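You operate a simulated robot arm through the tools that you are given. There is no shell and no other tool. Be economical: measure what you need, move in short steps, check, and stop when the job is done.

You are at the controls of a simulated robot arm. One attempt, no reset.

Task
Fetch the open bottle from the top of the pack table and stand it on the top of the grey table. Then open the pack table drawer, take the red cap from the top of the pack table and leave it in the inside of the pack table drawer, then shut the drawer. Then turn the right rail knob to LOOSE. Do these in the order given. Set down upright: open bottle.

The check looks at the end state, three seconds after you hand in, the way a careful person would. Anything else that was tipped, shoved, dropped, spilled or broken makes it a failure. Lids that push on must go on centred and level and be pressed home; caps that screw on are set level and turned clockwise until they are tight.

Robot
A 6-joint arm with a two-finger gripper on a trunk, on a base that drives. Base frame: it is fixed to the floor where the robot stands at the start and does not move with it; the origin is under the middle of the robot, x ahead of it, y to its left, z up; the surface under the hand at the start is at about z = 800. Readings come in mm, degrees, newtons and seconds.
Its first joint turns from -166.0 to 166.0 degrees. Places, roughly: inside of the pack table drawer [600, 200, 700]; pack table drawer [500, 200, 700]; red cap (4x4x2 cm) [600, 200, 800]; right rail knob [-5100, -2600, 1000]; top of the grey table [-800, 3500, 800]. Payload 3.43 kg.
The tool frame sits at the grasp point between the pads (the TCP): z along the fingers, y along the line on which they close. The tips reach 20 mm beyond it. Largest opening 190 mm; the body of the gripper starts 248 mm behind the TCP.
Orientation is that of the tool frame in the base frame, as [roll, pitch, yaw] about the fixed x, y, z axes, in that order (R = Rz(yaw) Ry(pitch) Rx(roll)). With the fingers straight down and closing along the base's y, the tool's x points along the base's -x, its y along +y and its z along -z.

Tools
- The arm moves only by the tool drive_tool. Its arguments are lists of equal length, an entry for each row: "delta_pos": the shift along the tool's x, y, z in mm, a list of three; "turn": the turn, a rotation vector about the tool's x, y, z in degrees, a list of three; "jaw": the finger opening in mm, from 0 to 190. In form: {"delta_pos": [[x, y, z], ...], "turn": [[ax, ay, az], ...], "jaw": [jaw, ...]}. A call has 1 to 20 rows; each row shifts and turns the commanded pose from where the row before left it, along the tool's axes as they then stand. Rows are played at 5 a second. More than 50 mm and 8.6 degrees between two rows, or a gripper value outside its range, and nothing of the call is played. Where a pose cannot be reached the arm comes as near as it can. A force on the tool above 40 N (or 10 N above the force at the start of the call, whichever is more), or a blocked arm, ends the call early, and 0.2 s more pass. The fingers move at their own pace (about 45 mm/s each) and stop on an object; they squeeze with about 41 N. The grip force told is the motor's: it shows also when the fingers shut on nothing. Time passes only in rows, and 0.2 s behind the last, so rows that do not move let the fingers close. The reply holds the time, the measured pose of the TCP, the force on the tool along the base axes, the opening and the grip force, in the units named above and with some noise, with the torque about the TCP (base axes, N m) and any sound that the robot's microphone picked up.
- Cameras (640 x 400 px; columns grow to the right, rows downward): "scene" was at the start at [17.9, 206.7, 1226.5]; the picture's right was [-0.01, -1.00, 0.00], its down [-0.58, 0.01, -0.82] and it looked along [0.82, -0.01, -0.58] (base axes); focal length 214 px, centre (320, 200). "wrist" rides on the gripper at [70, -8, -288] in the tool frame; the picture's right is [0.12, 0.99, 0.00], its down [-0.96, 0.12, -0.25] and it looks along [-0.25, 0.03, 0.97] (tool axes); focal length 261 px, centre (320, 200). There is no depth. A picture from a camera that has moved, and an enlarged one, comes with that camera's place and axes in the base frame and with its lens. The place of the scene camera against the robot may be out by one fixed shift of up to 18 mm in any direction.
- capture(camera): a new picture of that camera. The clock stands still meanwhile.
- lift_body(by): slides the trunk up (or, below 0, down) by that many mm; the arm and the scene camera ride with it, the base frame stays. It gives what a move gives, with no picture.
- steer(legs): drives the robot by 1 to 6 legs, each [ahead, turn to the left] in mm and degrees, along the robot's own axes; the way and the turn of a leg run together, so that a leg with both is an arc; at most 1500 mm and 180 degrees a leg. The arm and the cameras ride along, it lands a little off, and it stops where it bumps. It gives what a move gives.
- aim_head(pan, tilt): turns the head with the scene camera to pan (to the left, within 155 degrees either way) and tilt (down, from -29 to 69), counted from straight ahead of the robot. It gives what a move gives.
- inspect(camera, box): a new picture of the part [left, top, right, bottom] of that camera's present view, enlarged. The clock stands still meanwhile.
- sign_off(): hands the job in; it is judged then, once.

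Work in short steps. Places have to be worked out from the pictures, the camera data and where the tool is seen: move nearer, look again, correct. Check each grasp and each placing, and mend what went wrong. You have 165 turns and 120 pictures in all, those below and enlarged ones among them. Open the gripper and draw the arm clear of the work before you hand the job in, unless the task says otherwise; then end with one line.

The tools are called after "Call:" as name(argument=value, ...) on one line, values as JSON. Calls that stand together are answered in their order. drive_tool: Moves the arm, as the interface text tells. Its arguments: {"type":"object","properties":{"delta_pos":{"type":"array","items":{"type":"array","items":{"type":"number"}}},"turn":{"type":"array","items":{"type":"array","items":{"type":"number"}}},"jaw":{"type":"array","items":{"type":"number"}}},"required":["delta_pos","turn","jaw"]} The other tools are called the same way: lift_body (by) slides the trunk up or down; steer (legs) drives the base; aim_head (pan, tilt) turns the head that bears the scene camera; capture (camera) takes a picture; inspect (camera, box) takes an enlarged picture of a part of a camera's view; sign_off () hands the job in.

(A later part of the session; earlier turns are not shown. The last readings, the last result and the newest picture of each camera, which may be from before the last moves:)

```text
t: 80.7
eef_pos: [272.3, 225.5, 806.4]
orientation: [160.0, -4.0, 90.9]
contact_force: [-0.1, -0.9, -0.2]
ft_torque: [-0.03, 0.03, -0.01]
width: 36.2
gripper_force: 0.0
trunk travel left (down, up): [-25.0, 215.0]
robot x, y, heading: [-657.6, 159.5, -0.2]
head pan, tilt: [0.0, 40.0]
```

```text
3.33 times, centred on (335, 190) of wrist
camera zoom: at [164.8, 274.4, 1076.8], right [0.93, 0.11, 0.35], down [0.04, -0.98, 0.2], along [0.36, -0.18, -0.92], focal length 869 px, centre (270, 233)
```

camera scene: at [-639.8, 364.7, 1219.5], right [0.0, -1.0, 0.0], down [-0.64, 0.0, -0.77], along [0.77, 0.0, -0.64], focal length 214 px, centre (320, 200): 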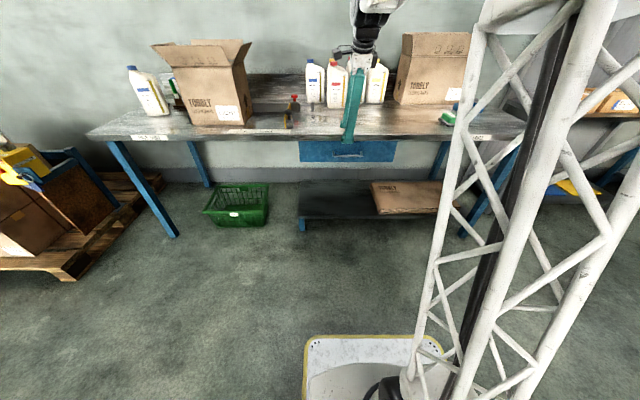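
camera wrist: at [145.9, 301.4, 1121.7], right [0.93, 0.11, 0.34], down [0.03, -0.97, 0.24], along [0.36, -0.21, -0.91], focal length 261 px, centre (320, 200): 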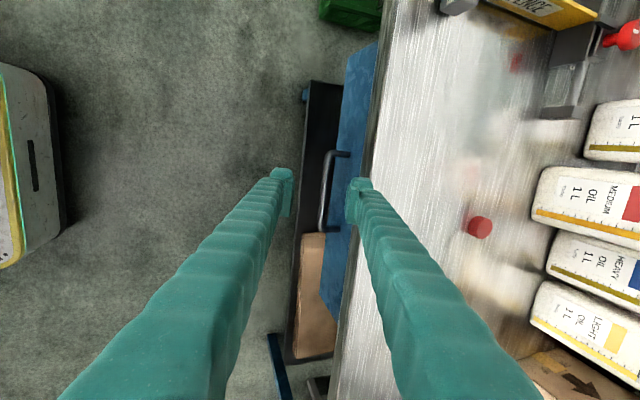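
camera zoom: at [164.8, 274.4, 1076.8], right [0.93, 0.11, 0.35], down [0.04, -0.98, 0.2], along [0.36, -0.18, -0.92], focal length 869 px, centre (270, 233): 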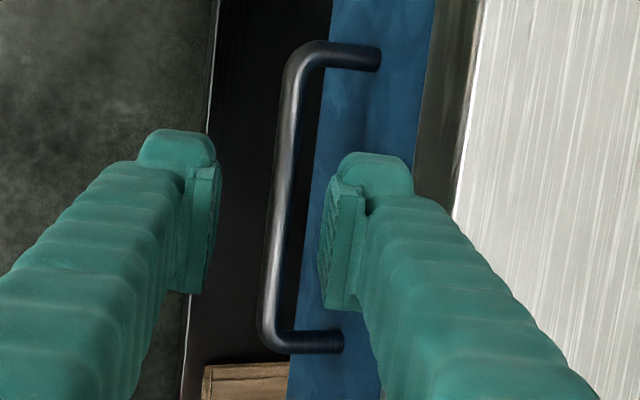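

The bar projects between the fingers as planned. I'll undo the small pitch error and go 75 mm along the approach, then check again.

Call:
drive_tool(delta_pos=[[0, 0, 0], [0, 0, 25], [0, 0, 25], [0, 0, 25], [0, 0, 0]], turn=[[0, -4, 0], [0, 0, 0], [0, 0, 0], [0, 0, 0], [0, 0, 0]], jaw=[36, 36, 36, 36, 36])

Call:
inspect(camera="wrist", box=[270, 130, 400, 250])

```text
t: 81.9
eef_pos: [297.7, 226.7, 736.7]
orientation: [160.1, -0.2, 89.4]
contact_force: [-0.3, -0.1, 0.5]
ft_torque: [0.04, 0.0, -0.01]
width: 35.9
gripper_force: 0.1
trunk travel left (down, up): [-25.0, 215.0]
robot x, y, heading: [-656.0, 155.2, 0.1]
head pan, tilt: [0.0, 40.0]
```

```text
3.33 times, centred on (335, 190) of wrist
camera zoom: at [193.5, 296.6, 1003.1], right [0.93, 0.11, 0.34], down [0.02, -0.96, 0.27], along [0.36, -0.24, -0.9], focal length 869 px, centre (270, 233)
```

zoom: 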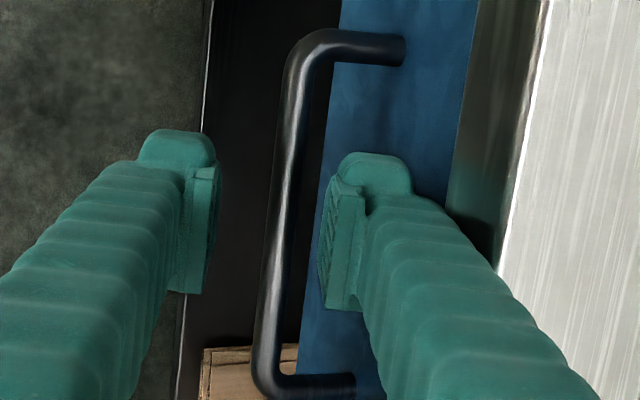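

The bar stays between the fingers. I'll go the last 27 mm slowly.

Call:
drive_tool(delta_pos=[[0, 0, 9], [0, 0, 9], [0, 0, 9], [0, 0, 0]], turn=[[0, 0, 0], [0, 0, 0], [0, 0, 0], [0, 0, 0]], jaw=[36, 36, 36, 36])

Call:
inspect(camera="wrist", box=[270, 130, 400, 250])

Call:
inspect(camera="scene", box=[300, 110, 400, 180])

```text
t: 82.9
eef_pos: [307.2, 225.7, 709.6]
orientation: [160.2, -0.4, 89.6]
contact_force: [0.3, -0.4, -0.3]
ft_torque: [0.02, 0.03, -0.01]
width: 36.0
gripper_force: 0.0
trunk travel left (down, up): [-25.0, 215.0]
robot x, y, heading: [-657.2, 157.5, 0.1]
head pan, tilt: [0.0, 40.0]
```

```text
3.33 times, centred on (335, 190) of wrist
camera zoom: at [202.7, 295.1, 977.5], right [0.93, 0.11, 0.34], down [0.02, -0.96, 0.27], along [0.36, -0.24, -0.9], focal length 869 px, centre (270, 233)
```

zoom: 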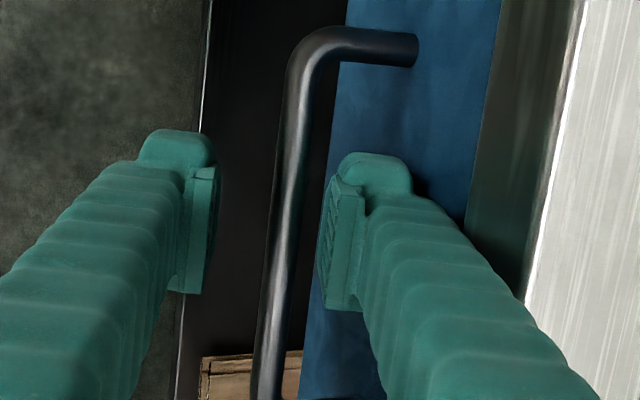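

```text
5.71 times, centred on (350, 145) of scene
camera zoom: at [-639.9, 364.7, 1219.4], right [0.0, -1.0, 0.0], down [-0.64, 0.0, -0.77], along [0.77, 0.0, -0.64], focal length 1226 px, centre (149, 514)
```

zoom: 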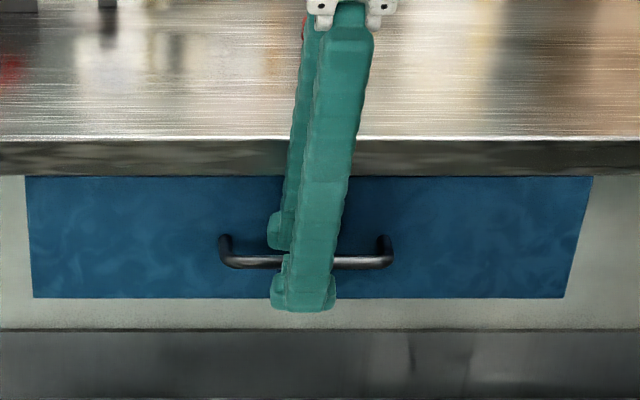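

The inner finger tip only just reaches the bar's level, since the bar is at z≈700. I'll go 10 mm deeper along the approach, then close.

Call:
drive_tool(delta_pos=[[0, 0, 5], [0, 0, 5], [0, 0, 0], [0, 0, 0], [0, 0, 0], [0, 0, 0]], turn=[[0, 0, 0], [0, 0, 0], [0, 0, 0], [0, 0, 0], [0, 0, 0], [0, 0, 0]], jaw=[36, 36, 36, 24, 18, 18])

Call:
inspect(camera="scene", box=[300, 110, 400, 180])

```text
t: 84.3
eef_pos: [309.8, 224.9, 700.4]
orientation: [160.1, -0.3, 89.5]
contact_force: [-0.2, 0.1, 0.5]
ft_torque: [0.02, -0.04, -0.01]
width: 18.1
gripper_force: 0.1
trunk travel left (down, up): [-25.0, 215.0]
robot x, y, heading: [-657.3, 154.8, -0.0]
head pan, tilt: [0.0, 40.0]
```

```text
5.71 times, centred on (350, 145) of scene
camera zoom: at [-639.8, 364.7, 1219.4], right [0.0, -1.0, 0.0], down [-0.64, 0.0, -0.77], along [0.77, 0.0, -0.64], focal length 1226 px, centre (149, 514)
```

zoom: 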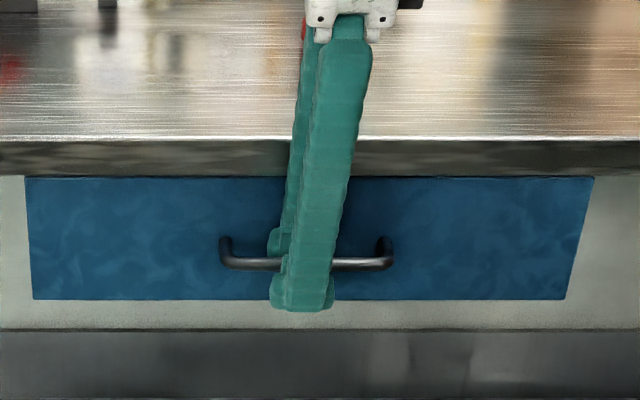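

The inner finger is behind the bar now. I'll grip it.

Call:
drive_tool(delta_pos=[[0, 0, 0], [0, 0, 0], [0, 0, 0]], turn=[[0, 0, 0], [0, 0, 0], [0, 0, 0]], jaw=[10, 4, 4])

Call:
inspect(camera="wrist", box=[270, 130, 400, 250])

```text
t: 85.1
eef_pos: [310.9, 224.6, 701.1]
orientation: [160.1, -0.2, 89.5]
contact_force: [-0.4, -0.7, -1.4]
ft_torque: [-0.04, 0.01, -0.03]
width: 8.3
gripper_force: 42.4
trunk travel left (down, up): [-25.0, 215.0]
robot x, y, heading: [-652.9, 157.2, 0.1]
head pan, tilt: [0.0, 40.0]
```

```text
3.33 times, centred on (335, 190) of wrist
camera zoom: at [206.0, 294.4, 968.3], right [0.93, 0.11, 0.34], down [0.02, -0.96, 0.27], along [0.36, -0.24, -0.9], focal length 869 px, centre (270, 233)
```

zoom: 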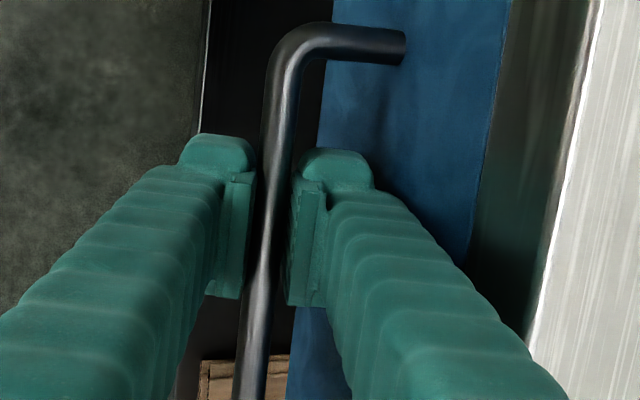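

The handle is gripped. I'm pulling straight along −x.

Call:
drive_tool(delta_pos=[[0, -9.4, -3.4], [0, -18.8, -6.85], [0, -18.8, -6.85], [0, -18.8, -6.85], [0, -18.8, -6.85], [0, -18.8, -6.85]], turn=[[0, 0, 0], [0, 0, 0], [0, 0, 0], [0, 0, 0], [0, 0, 0], [0, 0, 0]], jaw=[4, 4, 4, 4, 4, 4])

Call:
capture(camera="wrist")

```text
t: 86.5
eef_pos: [201.3, 225.8, 700.2]
orientation: [160.1, -0.3, 89.5]
contact_force: [0.3, -34.8, 1.2]
ft_torque: [-0.15, 0.01, -0.08]
width: 7.9
gripper_force: 42.1
trunk travel left (down, up): [-25.0, 215.0]
robot x, y, heading: [-655.9, 154.8, -0.1]
head pan, tilt: [0.0, 40.0]
```

```text
78 pictures are left
camera wrist: at [95.9, 296.1, 967.4], right [0.93, 0.11, 0.34], down [0.02, -0.96, 0.27], along [0.36, -0.24, -0.9], focal length 261 px, centre (320, 200)
```

wrist: 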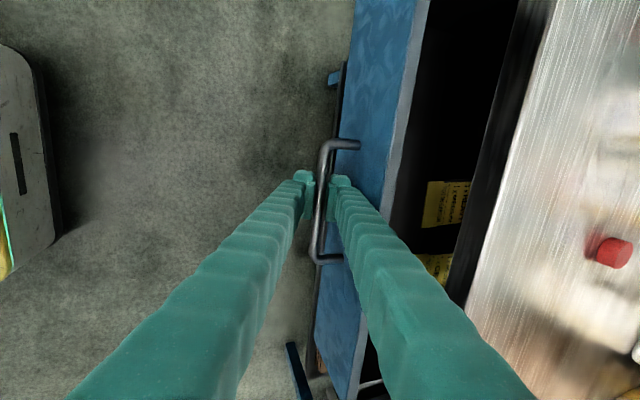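

The drawer slides out, but a sideways force of about 35 N has built up. I'll relax about 1.5 mm in −y and keep pulling with a small yaw compensation.

Call:
drive_tool(delta_pos=[[-1.5, 0, 0], [-0.2, -9.4, -3.4], [-0.2, -14.1, -5.1], [-0.2, -14.1, -5.1], [-0.2, -14.1, -5.1], [-0.2, -14.1, -5.1]], turn=[[0, 0, 0], [0, 0, 0], [0, 0, 0], [0, 0, 0], [0, 0, 0], [0, 0, 0]], jaw=[4, 4, 4, 4, 4, 4])

Call:
capture(camera="wrist")

```text
t: 87.9
eef_pos: [131.6, 228.4, 700.1]
orientation: [160.0, -0.4, 89.6]
contact_force: [2.2, 37.7, -11.8]
ft_torque: [0.01, -0.02, -0.06]
width: 7.8
gripper_force: 41.5
trunk travel left (down, up): [-25.0, 215.0]
robot x, y, heading: [-656.7, 159.1, 0.7]
head pan, tilt: [0.0, 40.0]
```

```text
77 pictures are left
camera wrist: at [25.6, 295.9, 967.3], right [0.93, 0.11, 0.34], down [0.02, -0.96, 0.27], along [0.36, -0.24, -0.9], focal length 261 px, centre (320, 200)
```

wrist: 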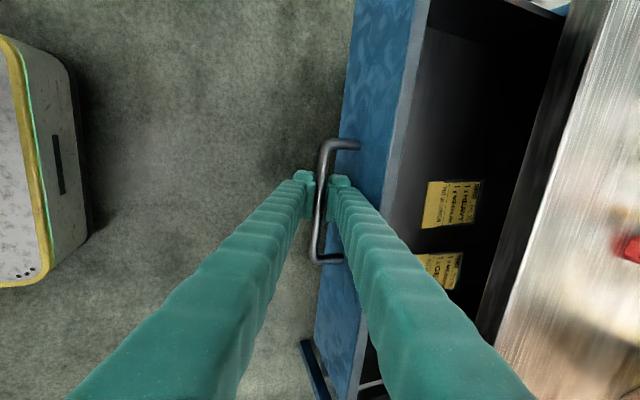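

It's open about 180 mm, which is enough for the cap. I'll release the handle with a small opening and withdraw back along the approach.

Call:
drive_tool(delta_pos=[[0.5, 0, 0], [0, 0, 0], [0, 0, -10], [0, 0, -25], [0, 0, -40], [0, 0, -45], [0, 0, -45]], turn=[[0, 0, 0], [0, 0, 0], [0, 0, 0], [0, 0, 0], [0, 0, 0], [0, 0, 0], [0, 0, 0]], jaw=[16, 24, 24, 24, 24, 24, 24])

Call:
capture(camera="wrist")

Call:
capture(camera="scene")

```text
t: 89.5
eef_pos: [73.8, 225.3, 854.2]
orientation: [160.0, -0.3, 89.4]
contact_force: [0.7, -0.1, -1.1]
ft_torque: [-0.03, 0.12, -0.02]
width: 24.0
gripper_force: 0.0
trunk travel left (down, up): [-25.0, 215.0]
robot x, y, heading: [-655.9, 157.2, 0.0]
head pan, tilt: [0.0, 40.0]
```

```text
76 pictures are left
camera wrist: at [-30.1, 294.4, 1120.6], right [0.93, 0.11, 0.34], down [0.02, -0.96, 0.27], along [0.35, -0.24, -0.9], focal length 261 px, centre (320, 200)
```

wrist: 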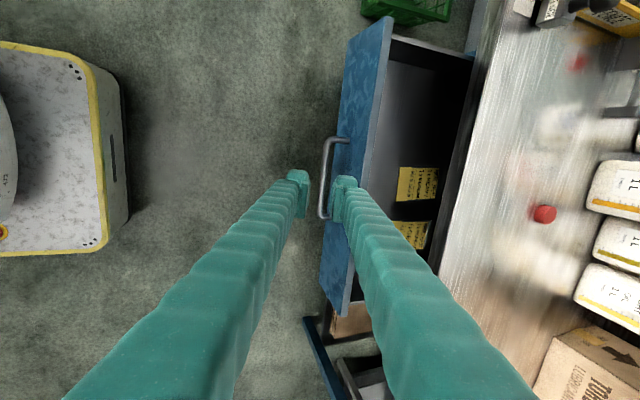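

```text
75 pictures are left
camera scene: at [-639.4, 364.6, 1219.3], right [0.0, -1.0, 0.0], down [-0.64, 0.0, -0.77], along [0.77, 0.0, -0.64], focal length 214 px, centre (320, 200)
```

scene: 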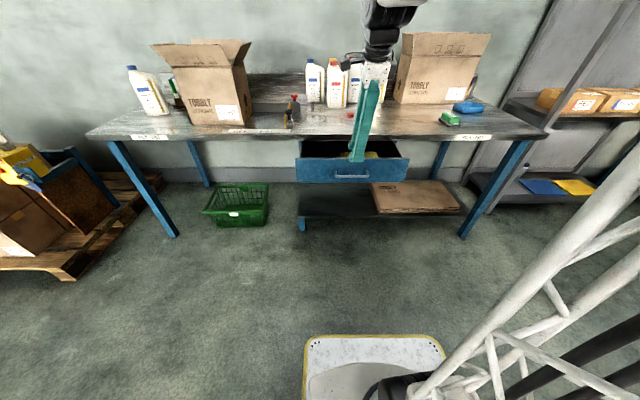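

Cap is at about (566,194). I'll raise the hand, set it vertical, turn it so it closes along y, then drive about 330 mm forward.

Call:
drive_tool(delta_pos=[[0, 17, -47], [0, 17, -47], [0, 0, 0], [0, 0, 0], [0, 0, 0], [0, 0, 0], [0, 0, 0], [0, 0, 0], [0, 0, 0], [0, 0, 0], [0, 0, 0], [0, 0, 0], [0, 0, 0], [0, 0, 0], [0, 0, 0], [0, 0, 0]], turn=[[0, 0, 0], [0, 0, 0], [7, 0, 0], [7, 0, 0], [6, 0, 0], [0, 0, -8.2], [0, 0, -8.2], [0, 0, -8.2], [0, 0, -8.2], [0, 0, -8.2], [0, 0, -8.2], [0, 0, -8.2], [0, 0, -8.2], [0, 0, -8.2], [0, 0, -8.2], [0, 0, -8.2]], jaw=[24, 24, 40, 60, 80, 100, 100, 100, 100, 100, 100, 100, 100, 100, 100, 100])

Call:
steer(legs=[[330, 0]])

Call:
capture(camera="wrist")

Call:
capture(camera="scene")

```text
t: 92.9
eef_pos: [73.6, 224.4, 955.7]
orientation: [179.7, 0.0, 179.8]
contact_force: [-0.4, -0.1, 0.6]
ft_torque: [0.01, -0.01, 0.0]
width: 99.6
gripper_force: 0.0
trunk travel left (down, up): [-25.0, 215.0]
robot x, y, heading: [-656.6, 157.9, -0.2]
head pan, tilt: [0.0, 40.0]
```

```text
t: 95.1
eef_pos: [402.6, 224.9, 955.8]
orientation: [179.7, -0.1, 179.8]
contact_force: [0.0, 0.1, -0.4]
ft_torque: [0.02, 0.0, 0.02]
width: 99.9
gripper_force: 0.0
trunk travel left (down, up): [-25.0, 215.0]
robot x, y, heading: [-328.9, 157.3, -0.2]
head pan, tilt: [0.0, 40.0]
```

```text
74 pictures are left
camera wrist: at [332.6, 214.8, 1242.9], right [-0.12, 0.99, 0.0], down [0.96, 0.11, 0.25], along [0.24, 0.03, -0.97], focal length 261 px, centre (320, 200)
```

wrist: 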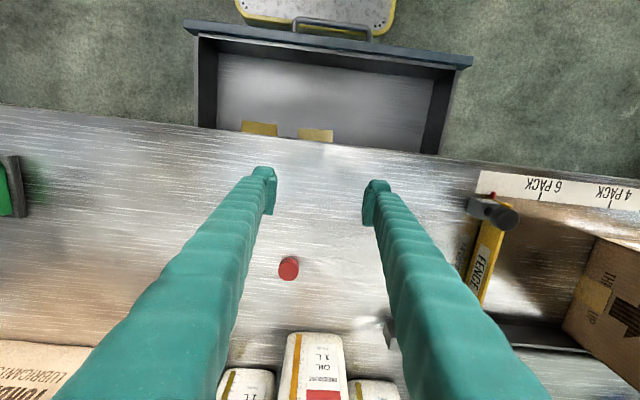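

```text
73 pictures are left
camera scene: at [-311.9, 364.8, 1219.4], right [0.0, -1.0, 0.0], down [-0.64, 0.0, -0.77], along [0.77, 0.0, -0.64], focal length 214 px, centre (320, 200)
```

scene: 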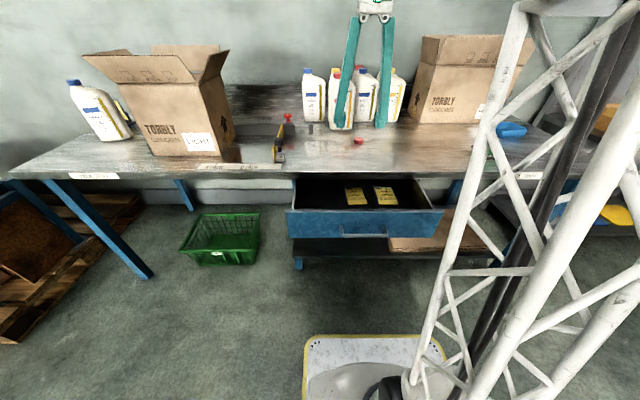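

The drawer is open well and the cap is at about (572,187). I'll move above it at z≈880 and re-check.

Call:
drive_tool(delta_pos=[[-42, -10, 0], [-42, -10, 0], [-42, -9, 0], [-44, -9, 0], [0, 0, 38], [0, 0, 38], [0, 0, 0]], turn=[[0, 0, 0], [0, 0, 0], [0, 0, 0], [0, 0, 0], [0, 0, 0], [0, 0, 0], [0, 0, 0]], jaw=[80, 80, 80, 80, 80, 80, 80])

Call:
capture(camera="wrist")

```text
t: 96.7
eef_pos: [572.2, 188.2, 881.2]
orientation: [179.7, 0.0, 179.8]
contact_force: [0.8, -0.3, -0.6]
ft_torque: [-0.02, 0.03, -0.05]
width: 79.8
gripper_force: 0.1
trunk travel left (down, up): [-25.0, 215.0]
robot x, y, heading: [-326.0, 157.9, 0.0]
head pan, tilt: [0.0, 40.0]
```

```text
72 pictures are left
camera wrist: at [501.7, 178.3, 1167.9], right [-0.12, 0.99, 0.0], down [0.96, 0.11, 0.25], along [0.24, 0.03, -0.97], focal length 261 px, centre (320, 200)
```

wrist: 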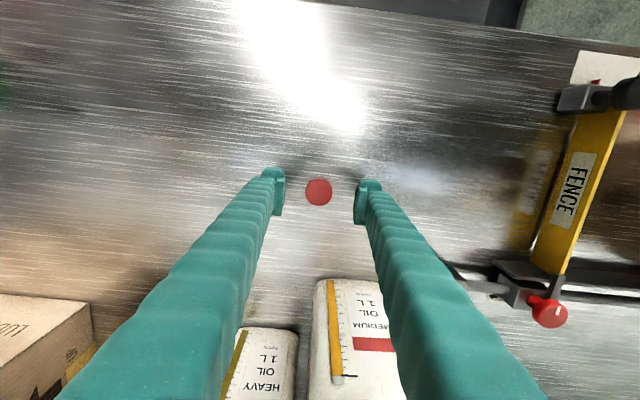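

It's nearly centred; the cap is about 4 mm further in x. I'll descend to z≈825 and close.

Call:
drive_tool(delta_pos=[[-4, -1.5, 10], [0, 0, 20], [0, 0, 16], [0, 0, 6], [0, 0, 4], [0, 0, 0], [0, 0, 0], [0, 0, 0], [0, 0, 0]], turn=[[0, 0, 0], [0, 0, 0], [0, 0, 0], [0, 0, 0], [0, 0, 0], [0, 0, 0], [0, 0, 0], [0, 0, 0], [0, 0, 0]], jaw=[80, 80, 80, 80, 80, 60, 44, 30, 30])

Call:
capture(camera="wrist")

```text
t: 98.7
eef_pos: [576.4, 186.0, 823.7]
orientation: [179.7, -0.1, 179.9]
contact_force: [-0.1, 0.4, -0.3]
ft_torque: [-0.01, 0.0, 0.01]
width: 32.3
gripper_force: 34.4
trunk travel left (down, up): [-25.0, 215.0]
robot x, y, heading: [-325.3, 155.6, 0.1]
head pan, tilt: [0.0, 40.0]
```

```text
71 pictures are left
camera wrist: at [506.0, 175.8, 1111.0], right [-0.12, 0.99, 0.0], down [0.96, 0.11, 0.25], along [0.24, 0.03, -0.97], focal length 261 px, centre (320, 200)
```

wrist: 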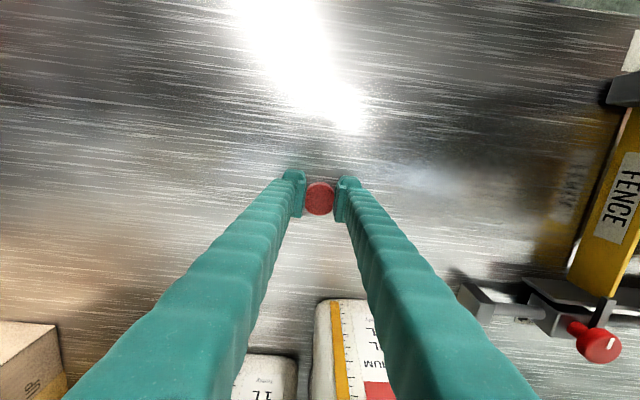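

The cap is gripped (32 mm, 34 N). I'll lift it and carry it over the open drawer to about (272, 290).

Call:
drive_tool(delta_pos=[[0, 0, -20], [0, 0, -45], [0, 0, -40], [38, 13, 0], [38, 13, 0], [38, 13, 0], [38, 13, 0], [38, 13, 0], [38, 13, 0], [38, 13, 0], [38, 13, 0], [0, 0, 0]], turn=[[0, 0, 0], [0, 0, 0], [0, 0, 0], [0, 0, 0], [0, 0, 0], [0, 0, 0], [0, 0, 0], [0, 0, 0], [0, 0, 0], [0, 0, 0], [0, 0, 0], [0, 0, 0]], jaw=[20, 20, 20, 20, 20, 20, 20, 20, 20, 20, 20, 20])

Call:
capture(camera="wrist")

Call:
capture(camera="scene")

```text
t: 101.3
eef_pos: [272.8, 289.5, 930.5]
orientation: [179.7, 0.0, 179.9]
contact_force: [0.7, -0.1, -0.5]
ft_torque: [0.01, -0.02, 0.0]
width: 31.5
gripper_force: 41.1
trunk travel left (down, up): [-25.0, 215.0]
robot x, y, heading: [-322.0, 159.1, 0.2]
head pan, tilt: [0.0, 40.0]
```

```text
70 pictures are left
camera wrist: at [202.9, 279.3, 1217.5], right [-0.12, 0.99, 0.0], down [0.96, 0.11, 0.25], along [0.24, 0.03, -0.97], focal length 261 px, centre (320, 200)
```

wrist: 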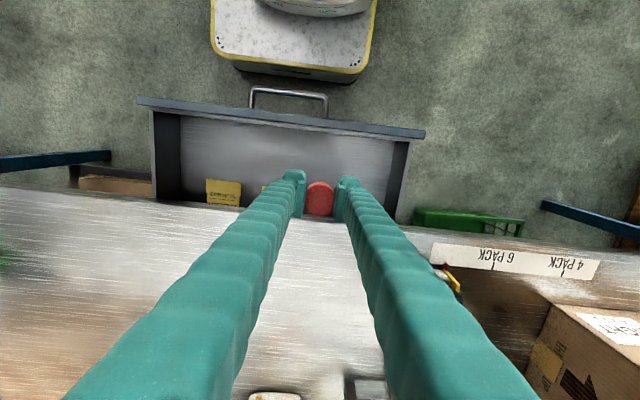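

```text
69 pictures are left
camera scene: at [-311.9, 364.8, 1219.4], right [0.0, -1.0, 0.0], down [-0.64, 0.0, -0.77], along [0.77, 0.0, -0.64], focal length 214 px, centre (320, 200)
```

scene: 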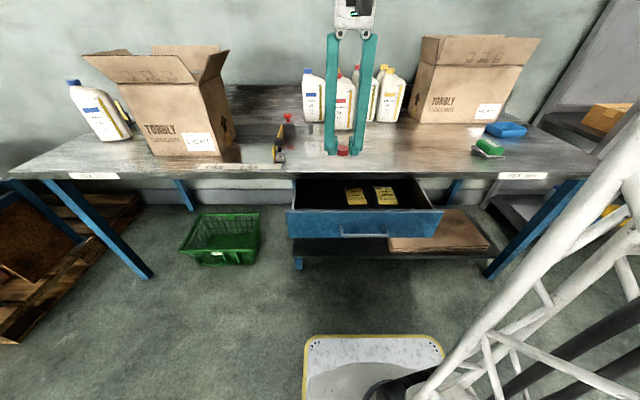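

I'm lined up over the drawer opening (x 192–342). I'll shift 6 mm back and lower into the drawer.

Call:
drive_tool(delta_pos=[[6, 0, 0], [0, 0, 40], [0, 0, 40], [0, 0, 40], [0, 0, 40], [0, 0, 40], [0, 0, 20], [0, 0, 0]], turn=[[0, 0, 0], [0, 0, 0], [0, 0, 0], [0, 0, 0], [0, 0, 0], [0, 0, 0], [0, 0, 0], [0, 0, 0]], jaw=[20, 20, 20, 20, 20, 20, 20, 20])

Call:
capture(camera="wrist")

Call:
inspect(camera="scene", box=[270, 130, 460, 260])

```text
t: 103.1
eef_pos: [266.1, 288.9, 708.7]
orientation: [179.7, -0.1, 179.8]
contact_force: [-0.3, -0.2, -0.6]
ft_torque: [-0.02, -0.04, -0.02]
width: 31.2
gripper_force: 40.9
trunk travel left (down, up): [-25.0, 215.0]
robot x, y, heading: [-327.6, 153.7, 0.1]
head pan, tilt: [0.0, 40.0]
```

```text
68 pictures are left
camera wrist: at [197.1, 280.1, 995.9], right [-0.12, 0.99, 0.0], down [0.96, 0.11, 0.25], along [0.24, 0.03, -0.97], focal length 261 px, centre (320, 200)
```

wrist: 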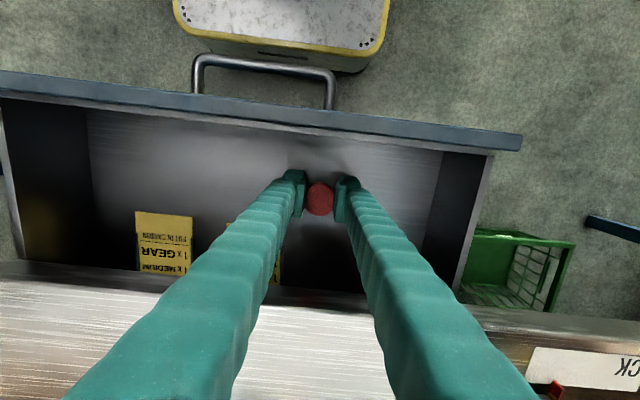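

```text
3.08 times, centred on (365, 195) of scene
camera zoom: at [-312.0, 364.8, 1219.4], right [0.0, -1.0, 0.0], down [-0.64, 0.0, -0.77], along [0.77, 0.0, -0.64], focal length 660 px, centre (182, 215)
```

zoom: 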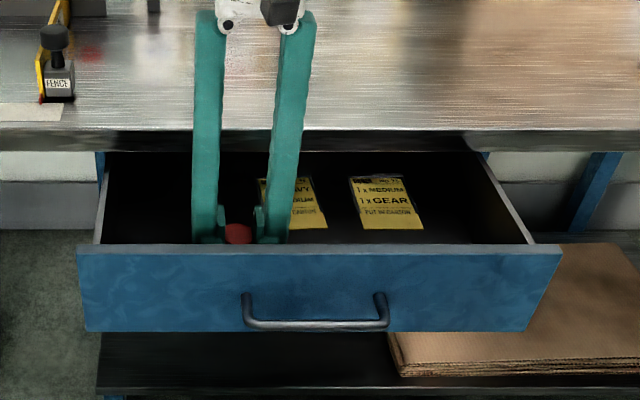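

There's good room. I'll lower in small steps to the drawer floor.

Call:
drive_tool(delta_pos=[[0, 0, 6], [0, 0, 4], [0, 0, 3], [0, 0, 3], [0, 0, 3], [0, 0, 0]], turn=[[0, 0, 0], [0, 0, 0], [0, 0, 0], [0, 0, 0], [0, 0, 0], [0, 0, 0]], jaw=[20, 20, 20, 20, 20, 20])

```text
t: 104.5
eef_pos: [266.1, 292.1, 691.2]
orientation: [179.7, -0.1, 179.7]
contact_force: [0.2, 0.6, 0.9]
ft_torque: [0.0, 0.01, 0.01]
width: 31.4
gripper_force: 41.5
trunk travel left (down, up): [-25.0, 215.0]
robot x, y, heading: [-327.0, 154.1, 0.1]
head pan, tilt: [0.0, 40.0]
```

Call:
drive_tool(delta_pos=[[0, 0, 2], [0, 0, 2], [0, 0, 2], [0, 0, 2], [0, 0, 0]], turn=[[0, 0, 0], [0, 0, 0], [0, 0, 0], [0, 0, 0], [0, 0, 0]], jaw=[20, 20, 20, 20, 20])

```text
t: 105.7
eef_pos: [266.9, 290.3, 684.9]
orientation: [179.7, 0.1, 179.8]
contact_force: [0.7, 0.9, 35.2]
ft_torque: [-0.01, -0.14, 0.01]
width: 31.1
gripper_force: 41.0
trunk travel left (down, up): [-25.0, 215.0]
robot x, y, heading: [-321.1, 156.0, 0.0]
head pan, tilt: [0.0, 40.0]
```

Contact with the floor at about 685. I'll ease up 2 mm, open, and rise.

Call:
drive_tool(delta_pos=[[0, 0, -1.8], [0, 0, 0], [0, 0, 0], [0, 0, -15], [0, 0, -40], [0, 0, -45], [0, 0, -45], [0, 0, -45], [0, 0, -45], [0, 0, -30]], turn=[[0, 0, 0], [0, 0, 0], [0, 0, 0], [0, 0, 0], [0, 0, 0], [0, 0, 0], [0, 0, 0], [0, 0, 0], [0, 0, 0], [0, 0, 0]], jaw=[31, 45, 60, 60, 60, 60, 60, 60, 60, 60])

Call:
capture(camera="wrist")

```text
t: 107.9
eef_pos: [266.0, 289.9, 949.2]
orientation: [179.9, -0.1, 179.8]
contact_force: [0.6, 1.1, -0.3]
ft_torque: [0.0, 0.04, 0.0]
width: 60.2
gripper_force: 0.0
trunk travel left (down, up): [-25.0, 215.0]
robot x, y, heading: [-330.9, 158.3, -0.0]
head pan, tilt: [0.0, 40.0]
```

```text
66 pictures are left
camera wrist: at [196.9, 279.1, 1236.0], right [-0.12, 0.99, 0.0], down [0.96, 0.11, 0.25], along [0.24, 0.03, -0.97], focal length 261 px, centre (320, 200)
```

wrist: 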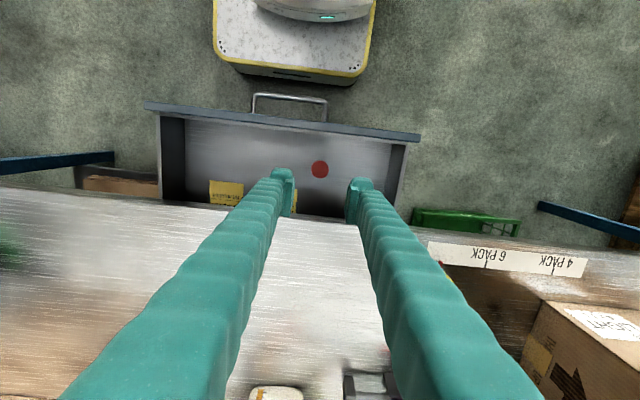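

The cap is in the drawer. To shut it, I'll close the fingers, go in front of the handle bar (x≈135) at x≈90, y≈220, and lower to z≈700.

Call:
drive_tool(delta_pos=[[44, -17, 0], [44, -17, 0], [44, -18, 0], [44, -18, 0], [0, 0, 45], [0, 0, 45], [0, 0, 45], [0, 0, 45], [0, 0, 45], [0, 0, 24], [0, 0, 0]], turn=[[0, 0, 0], [0, 0, 0], [0, 0, 0], [0, 0, 0], [0, 0, 0], [0, 0, 0], [0, 0, 0], [0, 0, 0], [0, 0, 0], [0, 0, 0], [0, 0, 0]], jaw=[30, 0, 0, 0, 0, 0, 0, 0, 0, 0, 0])

Call:
capture(camera="wrist")

Call:
inspect(camera="scene", box=[270, 130, 460, 260])

```text
t: 110.3
eef_pos: [90.4, 219.9, 699.1]
orientation: [179.7, 0.0, 179.8]
contact_force: [-0.8, -0.8, -0.1]
ft_torque: [0.0, -0.01, -0.04]
width: 0.0
gripper_force: 34.2
trunk travel left (down, up): [-25.0, 215.0]
robot x, y, heading: [-327.0, 157.5, 0.3]
head pan, tilt: [0.0, 40.0]
```

```text
65 pictures are left
camera wrist: at [20.5, 209.2, 986.0], right [-0.12, 0.99, 0.0], down [0.96, 0.11, 0.25], along [0.24, 0.03, -0.97], focal length 261 px, centre (320, 200)
```

wrist: 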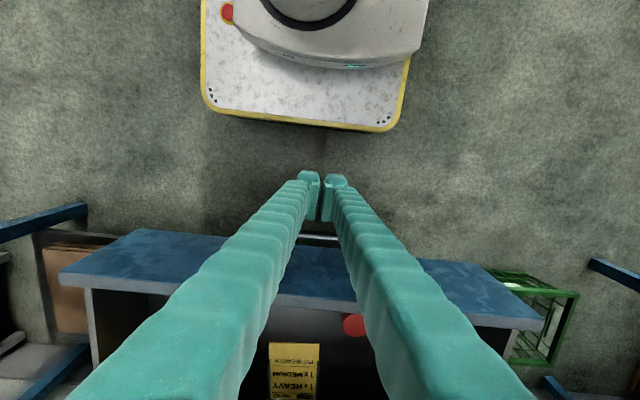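

```text
3.08 times, centred on (365, 195) of scene
camera zoom: at [-312.0, 364.8, 1219.4], right [0.0, -1.0, 0.0], down [-0.64, 0.0, -0.77], along [0.77, 0.0, -0.64], focal length 660 px, centre (182, 215)
```

zoom: 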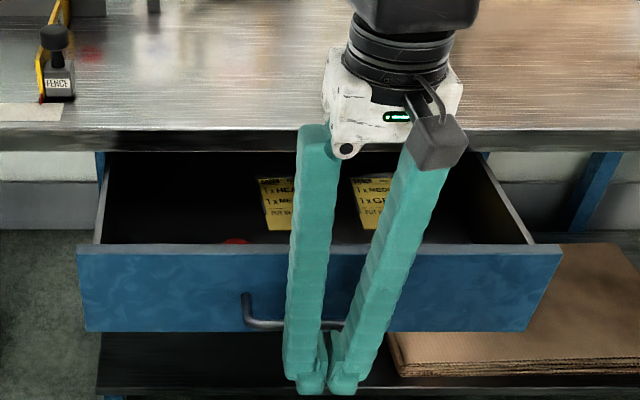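

I'm positioned in front of the bar. I'll push slowly in +x.

Call:
drive_tool(delta_pos=[[-12, 0, 0], [-10, 0, 0], [-10, 0, 0], [-15, 0, 0], [-15, 0, 0], [-15, 0, 0], [-15, 0, 0], [-15, 0, 0], [-15, 0, 0], [-15, 0, 0], [-15, 0, 0], [-15, 0, 0], [-10, 0, 0]], turn=[[0, 0, 0], [0, 0, 0], [0, 0, 0], [0, 0, 0], [0, 0, 0], [0, 0, 0], [0, 0, 0], [0, 0, 0], [0, 0, 0], [0, 0, 0], [0, 0, 0], [0, 0, 0], [0, 0, 0]], jaw=[0, 0, 0, 0, 0, 0, 0, 0, 0, 0, 0, 0, 0])

Call:
inspect(camera="scene", box=[270, 130, 460, 260])

```text
t: 113.1
eef_pos: [266.6, 220.1, 699.1]
orientation: [179.7, 0.0, 179.8]
contact_force: [0.3, -1.3, 0.2]
ft_torque: [-0.01, -0.04, 0.03]
width: 0.0
gripper_force: 34.4
trunk travel left (down, up): [-25.0, 215.0]
robot x, y, heading: [-329.4, 161.4, -0.1]
head pan, tilt: [0.0, 40.0]
```

```text
3.08 times, centred on (365, 195) of scene
camera zoom: at [-312.1, 364.8, 1219.5], right [0.0, -1.0, 0.0], down [-0.64, 0.0, -0.77], along [0.77, 0.0, -0.64], focal length 660 px, centre (182, 215)
```

zoom: 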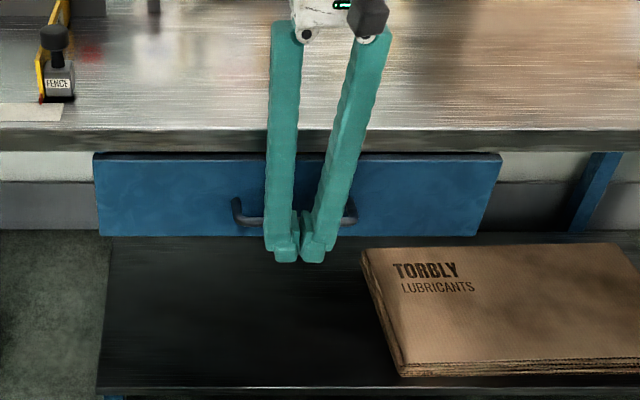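

Nearly shut. I'll push on in small steps until it stops.

Call:
drive_tool(delta_pos=[[-6, 0, 0], [-5, 0, 0], [-4, 0, 0], [-3, 0, 0], [-3, 0, 0], [-3, 0, 0], [-3, 0, 0], [-3, 0, 0]], turn=[[0, 0, 0], [0, 0, 0], [0, 0, 0], [0, 0, 0], [0, 0, 0], [0, 0, 0], [0, 0, 0], [0, 0, 0]], jaw=[0, 0, 0, 0, 0, 0, 0, 0])

Call:
inspect(camera="scene", box=[270, 130, 460, 260])

```text
t: 114.9
eef_pos: [291.6, 221.0, 697.4]
orientation: [179.8, -0.6, 179.7]
contact_force: [-2.5, -0.4, -2.1]
ft_torque: [-0.01, 0.02, -0.01]
width: 0.0
gripper_force: 34.3
trunk travel left (down, up): [-25.0, 215.0]
robot x, y, heading: [-324.3, 155.9, -0.1]
head pan, tilt: [0.0, 40.0]
stopped in row 8: the force on the tool passed its limit at 45 N (the readings are from after the stop); the commanded pose is now the measured one
```

```text
3.08 times, centred on (365, 195) of scene
camera zoom: at [-312.5, 364.8, 1219.4], right [0.0, -1.0, 0.0], down [-0.64, 0.0, -0.77], along [0.77, 0.0, -0.64], focal length 660 px, centre (182, 215)
```

zoom: 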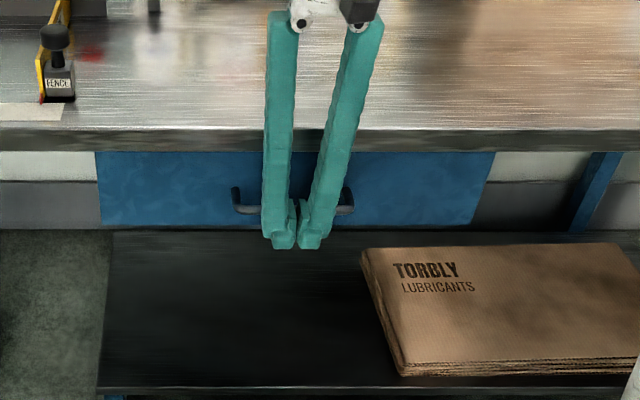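

The drawer hit its stop, so it's shut. I'll back the fingers off and raise the hand to travel height.

Call:
drive_tool(delta_pos=[[30, 0, 0], [45, 0, 0], [45, 0, 0], [0, 0, -45], [0, 0, -45], [0, 0, -45], [0, 0, -45], [0, 0, -45], [0, 0, -45], [0, 0, -45], [0, 0, -45]], turn=[[0, 0, 0], [0, 0, 0], [0, 0, 0], [0, 0, 0], [0, 0, 0], [0, 0, 0], [0, 0, 0], [0, 0, 0], [0, 0, 0], [0, 0, 0], [0, 0, 0]], jaw=[0, 0, 0, 0, 0, 0, 0, 0, 0, 0, 0])

Call:
capture(camera="scene")

Call:
aim_head(pan=155, tilt=12)

Call:
capture(camera="scene")

Call:
aim_head(pan=-120, tilt=12)

Call:
capture(camera="scene")

```text
t: 117.3
eef_pos: [174.6, 217.7, 1061.3]
orientation: [179.7, -0.4, 179.8]
contact_force: [0.2, 0.2, 0.5]
ft_torque: [-0.01, 0.0, 0.03]
width: 0.0
gripper_force: 34.3
trunk travel left (down, up): [-25.0, 215.0]
robot x, y, heading: [-326.4, 159.3, -0.3]
head pan, tilt: [0.0, 40.0]
```

```text
61 pictures are left
camera scene: at [-312.5, 364.8, 1219.3], right [0.0, -1.0, 0.0], down [-0.64, 0.0, -0.77], along [0.77, 0.0, -0.64], focal length 214 px, centre (320, 200)
```

scene: 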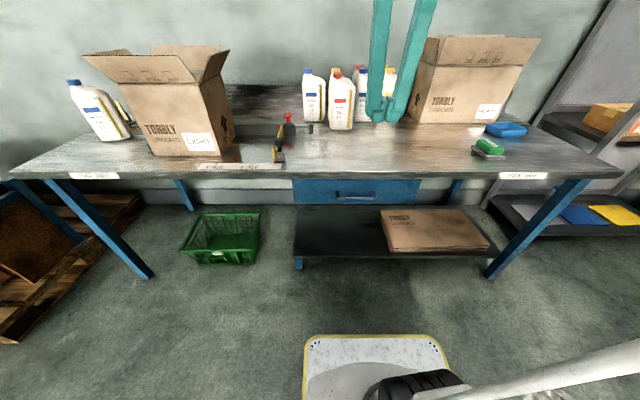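

```text
t: 119.7
eef_pos: [173.6, 218.0, 1060.6]
orientation: [179.9, -0.5, 179.9]
contact_force: [0.3, 0.8, 0.0]
ft_torque: [0.01, -0.01, 0.02]
width: 0.1
gripper_force: 34.7
trunk travel left (down, up): [-25.0, 215.0]
robot x, y, heading: [-331.9, 156.6, -0.1]
head pan, tilt: [154.7, 12.0]
```

```text
60 pictures are left
camera scene: at [-481.8, 404.7, 1263.9], right [0.43, 0.9, 0.0], down [0.19, -0.09, -0.98], along [-0.88, 0.42, -0.21], focal length 214 px, centre (320, 200)
```

scene: 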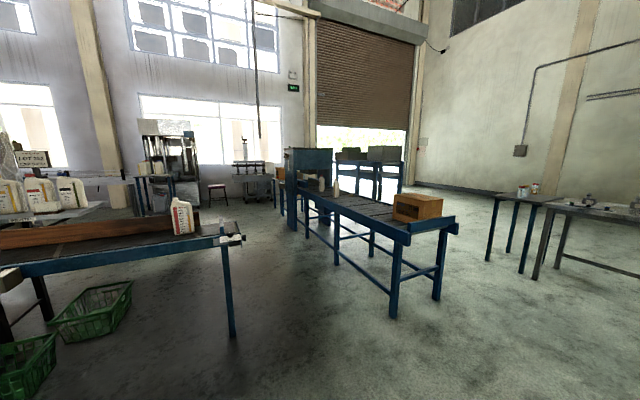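

```text
t: 123.5
eef_pos: [174.5, 218.6, 1059.6]
orientation: [179.8, -0.6, 179.8]
contact_force: [0.7, 0.0, 0.6]
ft_torque: [-0.01, -0.03, 0.03]
width: 0.0
gripper_force: 33.9
trunk travel left (down, up): [-25.0, 215.0]
robot x, y, heading: [-327.9, 158.0, -0.2]
head pan, tilt: [-120.0, 12.0]
```

```text
59 pictures are left
camera scene: at [-444.1, 284.0, 1263.9], right [-0.87, 0.5, 0.0], down [0.1, 0.18, -0.98], along [-0.49, -0.85, -0.21], focal length 214 px, centre (320, 200)
```

scene: 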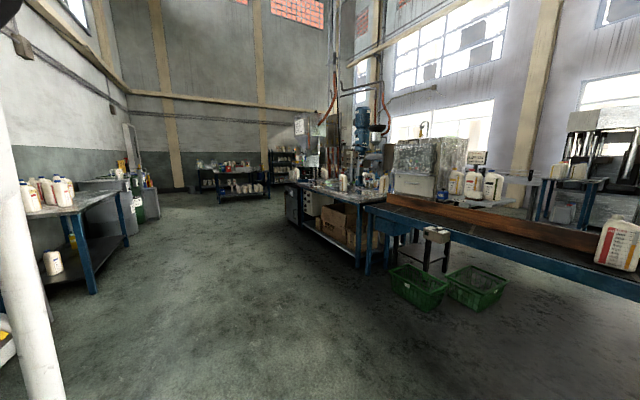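

The drawer is shut flush. The knob should project to about (438,168) in this view, so I'll zoom there.

Call:
inspect(camera="scene", box=[280, 100, 520, 260])

Call:
inspect(camera="scene", box=[380, 120, 500, 200])

```text
2.50 times, centred on (400, 180) of scene
camera zoom: at [-444.1, 284.0, 1263.9], right [-0.87, 0.5, 0.0], down [0.1, 0.18, -0.98], along [-0.49, -0.85, -0.21], focal length 536 px, centre (120, 250)
```

zoom: 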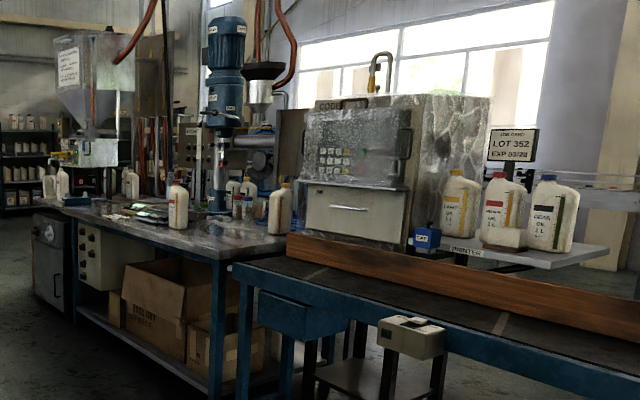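

```text
5.00 times, centred on (440, 160) of scene
camera zoom: at [-444.1, 284.0, 1263.9], right [-0.87, 0.5, 0.0], down [0.1, 0.18, -0.98], along [-0.49, -0.85, -0.21], focal length 1072 px, centre (-280, 400)
```

zoom: 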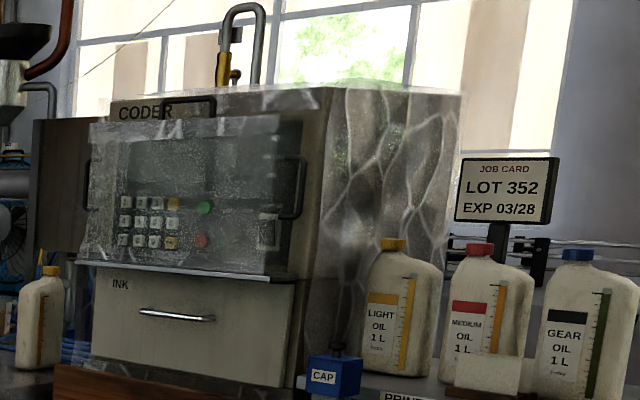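

The knob is hidden behind the coder line. There's a free aisle (y≈400–1500) between the coder conveyor end and the other blue conveyor, so I'll drive through it westward and look.

Call:
steer(legs=[[0, 141], [1250, 0], [0, 39], [1300, 0]])

Call:
aim_head(pan=30, tilt=12)

Call:
capture(camera="scene")

```text
t: 144.0
eef_pos: [-3077.1, 1095.8, 1060.9]
orientation: [179.8, -0.5, -4.7]
contact_force: [0.3, -0.6, -0.4]
ft_torque: [-0.01, 0.0, 0.02]
width: 0.0
gripper_force: 34.6
trunk travel left (down, up): [-25.0, 215.0]
robot x, y, heading: [-2575.1, 1113.1, 175.5]
head pan, tilt: [-120.0, 12.0]
```

```text
t: 146.3
eef_pos: [-3078.0, 1095.1, 1061.1]
orientation: [179.8, -0.6, -4.7]
contact_force: [0.1, 0.1, -1.0]
ft_torque: [-0.01, -0.03, 0.01]
width: 0.0
gripper_force: 34.2
trunk travel left (down, up): [-25.0, 215.0]
robot x, y, heading: [-2572.2, 1115.4, 175.7]
head pan, tilt: [30.0, 12.0]
```

```text
56 pictures are left
camera scene: at [-2622.8, 881.9, 1263.9], right [-0.43, 0.9, 0.0], down [0.19, 0.09, -0.98], along [-0.88, -0.42, -0.21], focal length 214 px, centre (320, 200)
```

scene: 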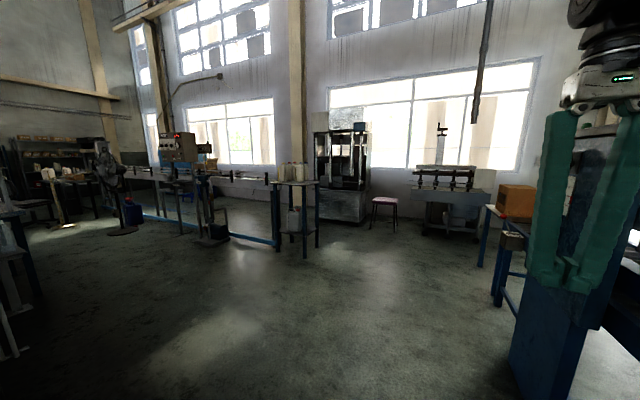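

The knob projects to about (200,170), on a conveyor by a machine near the window wall. I'll zoom there.

Call:
inspect(camera="scene", box=[90, 110, 330, 260])

Call:
inspect(camera="scene", box=[150, 130, 250, 210])

```text
2.67 times, centred on (210, 185) of scene
camera zoom: at [-2622.8, 881.9, 1263.9], right [-0.43, 0.9, 0.0], down [0.19, 0.09, -0.98], along [-0.88, -0.42, -0.21], focal length 572 px, centre (613, 240)
```

zoom: 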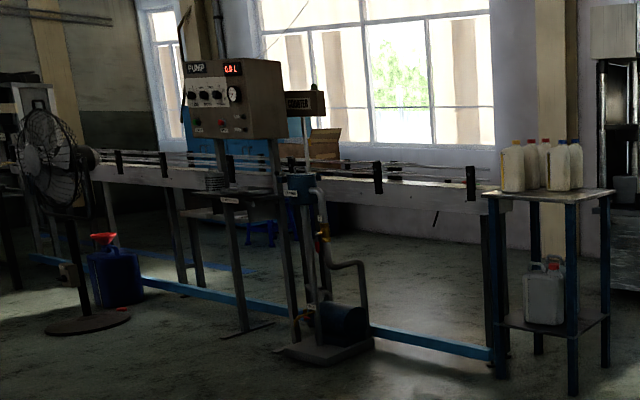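

```text
5.00 times, centred on (200, 170) of scene
camera zoom: at [-2622.8, 881.9, 1263.9], right [-0.43, 0.9, 0.0], down [0.19, 0.09, -0.98], along [-0.88, -0.42, -0.21], focal length 1072 px, centre (920, 350)
```

zoom: 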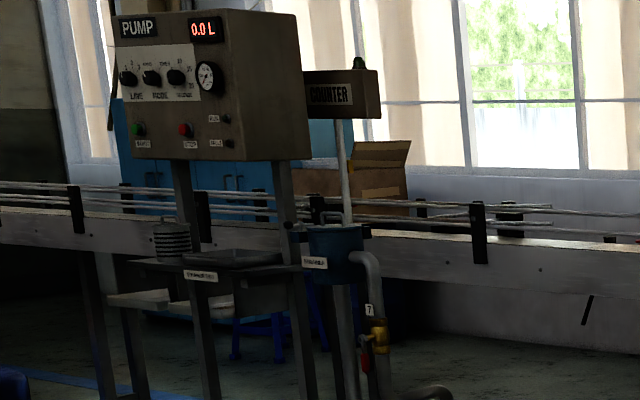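

The rails run along y at x≈−5000, with a pump panel standing in front near (−4600,−2500). I'll drive to about (−3500,−700) and look again.

Call:
steer(legs=[[0, 67], [1000, 0], [1000, 0]])

Call:
aim_head(pan=-15, tilt=12)

Call:
capture(camera="scene")

```text
t: 159.3
eef_pos: [-3625.5, -1138.7, 1060.0]
orientation: [179.8, -0.6, 63.6]
contact_force: [-0.3, 0.2, 0.7]
ft_torque: [0.01, 0.02, 0.0]
width: 0.0
gripper_force: 34.6
trunk travel left (down, up): [-25.0, 215.0]
robot x, y, heading: [-3463.0, -661.6, -116.4]
head pan, tilt: [30.0, 12.0]
```

```text
t: 160.4
eef_pos: [-3626.8, -1138.5, 1060.0]
orientation: [179.7, -0.5, 63.5]
contact_force: [-0.1, 0.0, -0.6]
ft_torque: [-0.02, -0.03, -0.04]
width: 0.0
gripper_force: 34.0
trunk travel left (down, up): [-25.0, 215.0]
robot x, y, heading: [-3459.1, -657.9, -116.1]
head pan, tilt: [-15.0, 12.0]
```

```text
53 pictures are left
camera scene: at [-3325.3, -756.9, 1263.9], right [-0.75, 0.66, 0.0], down [0.14, 0.16, -0.98], along [-0.64, -0.74, -0.21], focal length 214 px, centre (320, 200)
```

scene: 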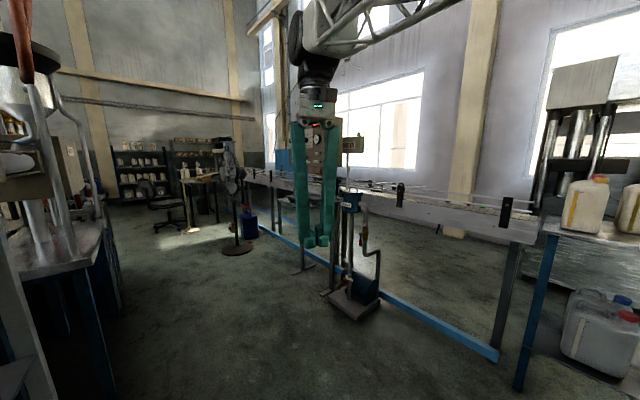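

The hand hides the knob. I'll drive further south along x≈−3750 and turn to face the line.

Call:
steer(legs=[[0, 17], [1450, 0], [0, -78]])

Call:
aim_head(pan=-8, tilt=15)

Call:
capture(camera="scene")

```text
t: 172.1
eef_pos: [-4173.0, -2194.2, 1060.4]
orientation: [179.9, -0.5, 4.9]
contact_force: [-0.5, -0.4, 0.2]
ft_torque: [0.0, -0.03, 0.01]
width: 0.0
gripper_force: 33.9
trunk travel left (down, up): [-25.0, 215.0]
robot x, y, heading: [-3679.6, -2092.4, -174.8]
head pan, tilt: [-15.0, 12.0]
```

```text
t: 172.8
eef_pos: [-4174.0, -2195.0, 1059.7]
orientation: [179.7, -0.6, 4.9]
contact_force: [0.1, -0.4, 0.3]
ft_torque: [0.0, -0.01, -0.03]
width: 0.3
gripper_force: 34.7
trunk travel left (down, up): [-25.0, 215.0]
robot x, y, heading: [-3681.2, -2093.2, -174.8]
head pan, tilt: [-8.0, 15.0]
```

```text
52 pictures are left
camera scene: at [-3705.0, -2269.3, 1259.0], right [0.05, 1.0, 0.0], down [0.26, -0.01, -0.97], along [-0.96, 0.05, -0.26], focal length 214 px, centre (320, 200)
```

scene: 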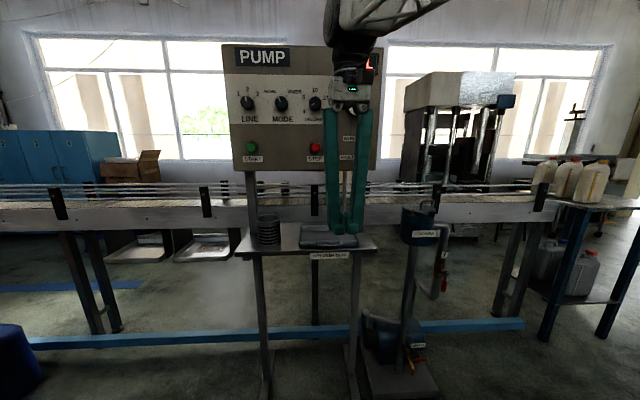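

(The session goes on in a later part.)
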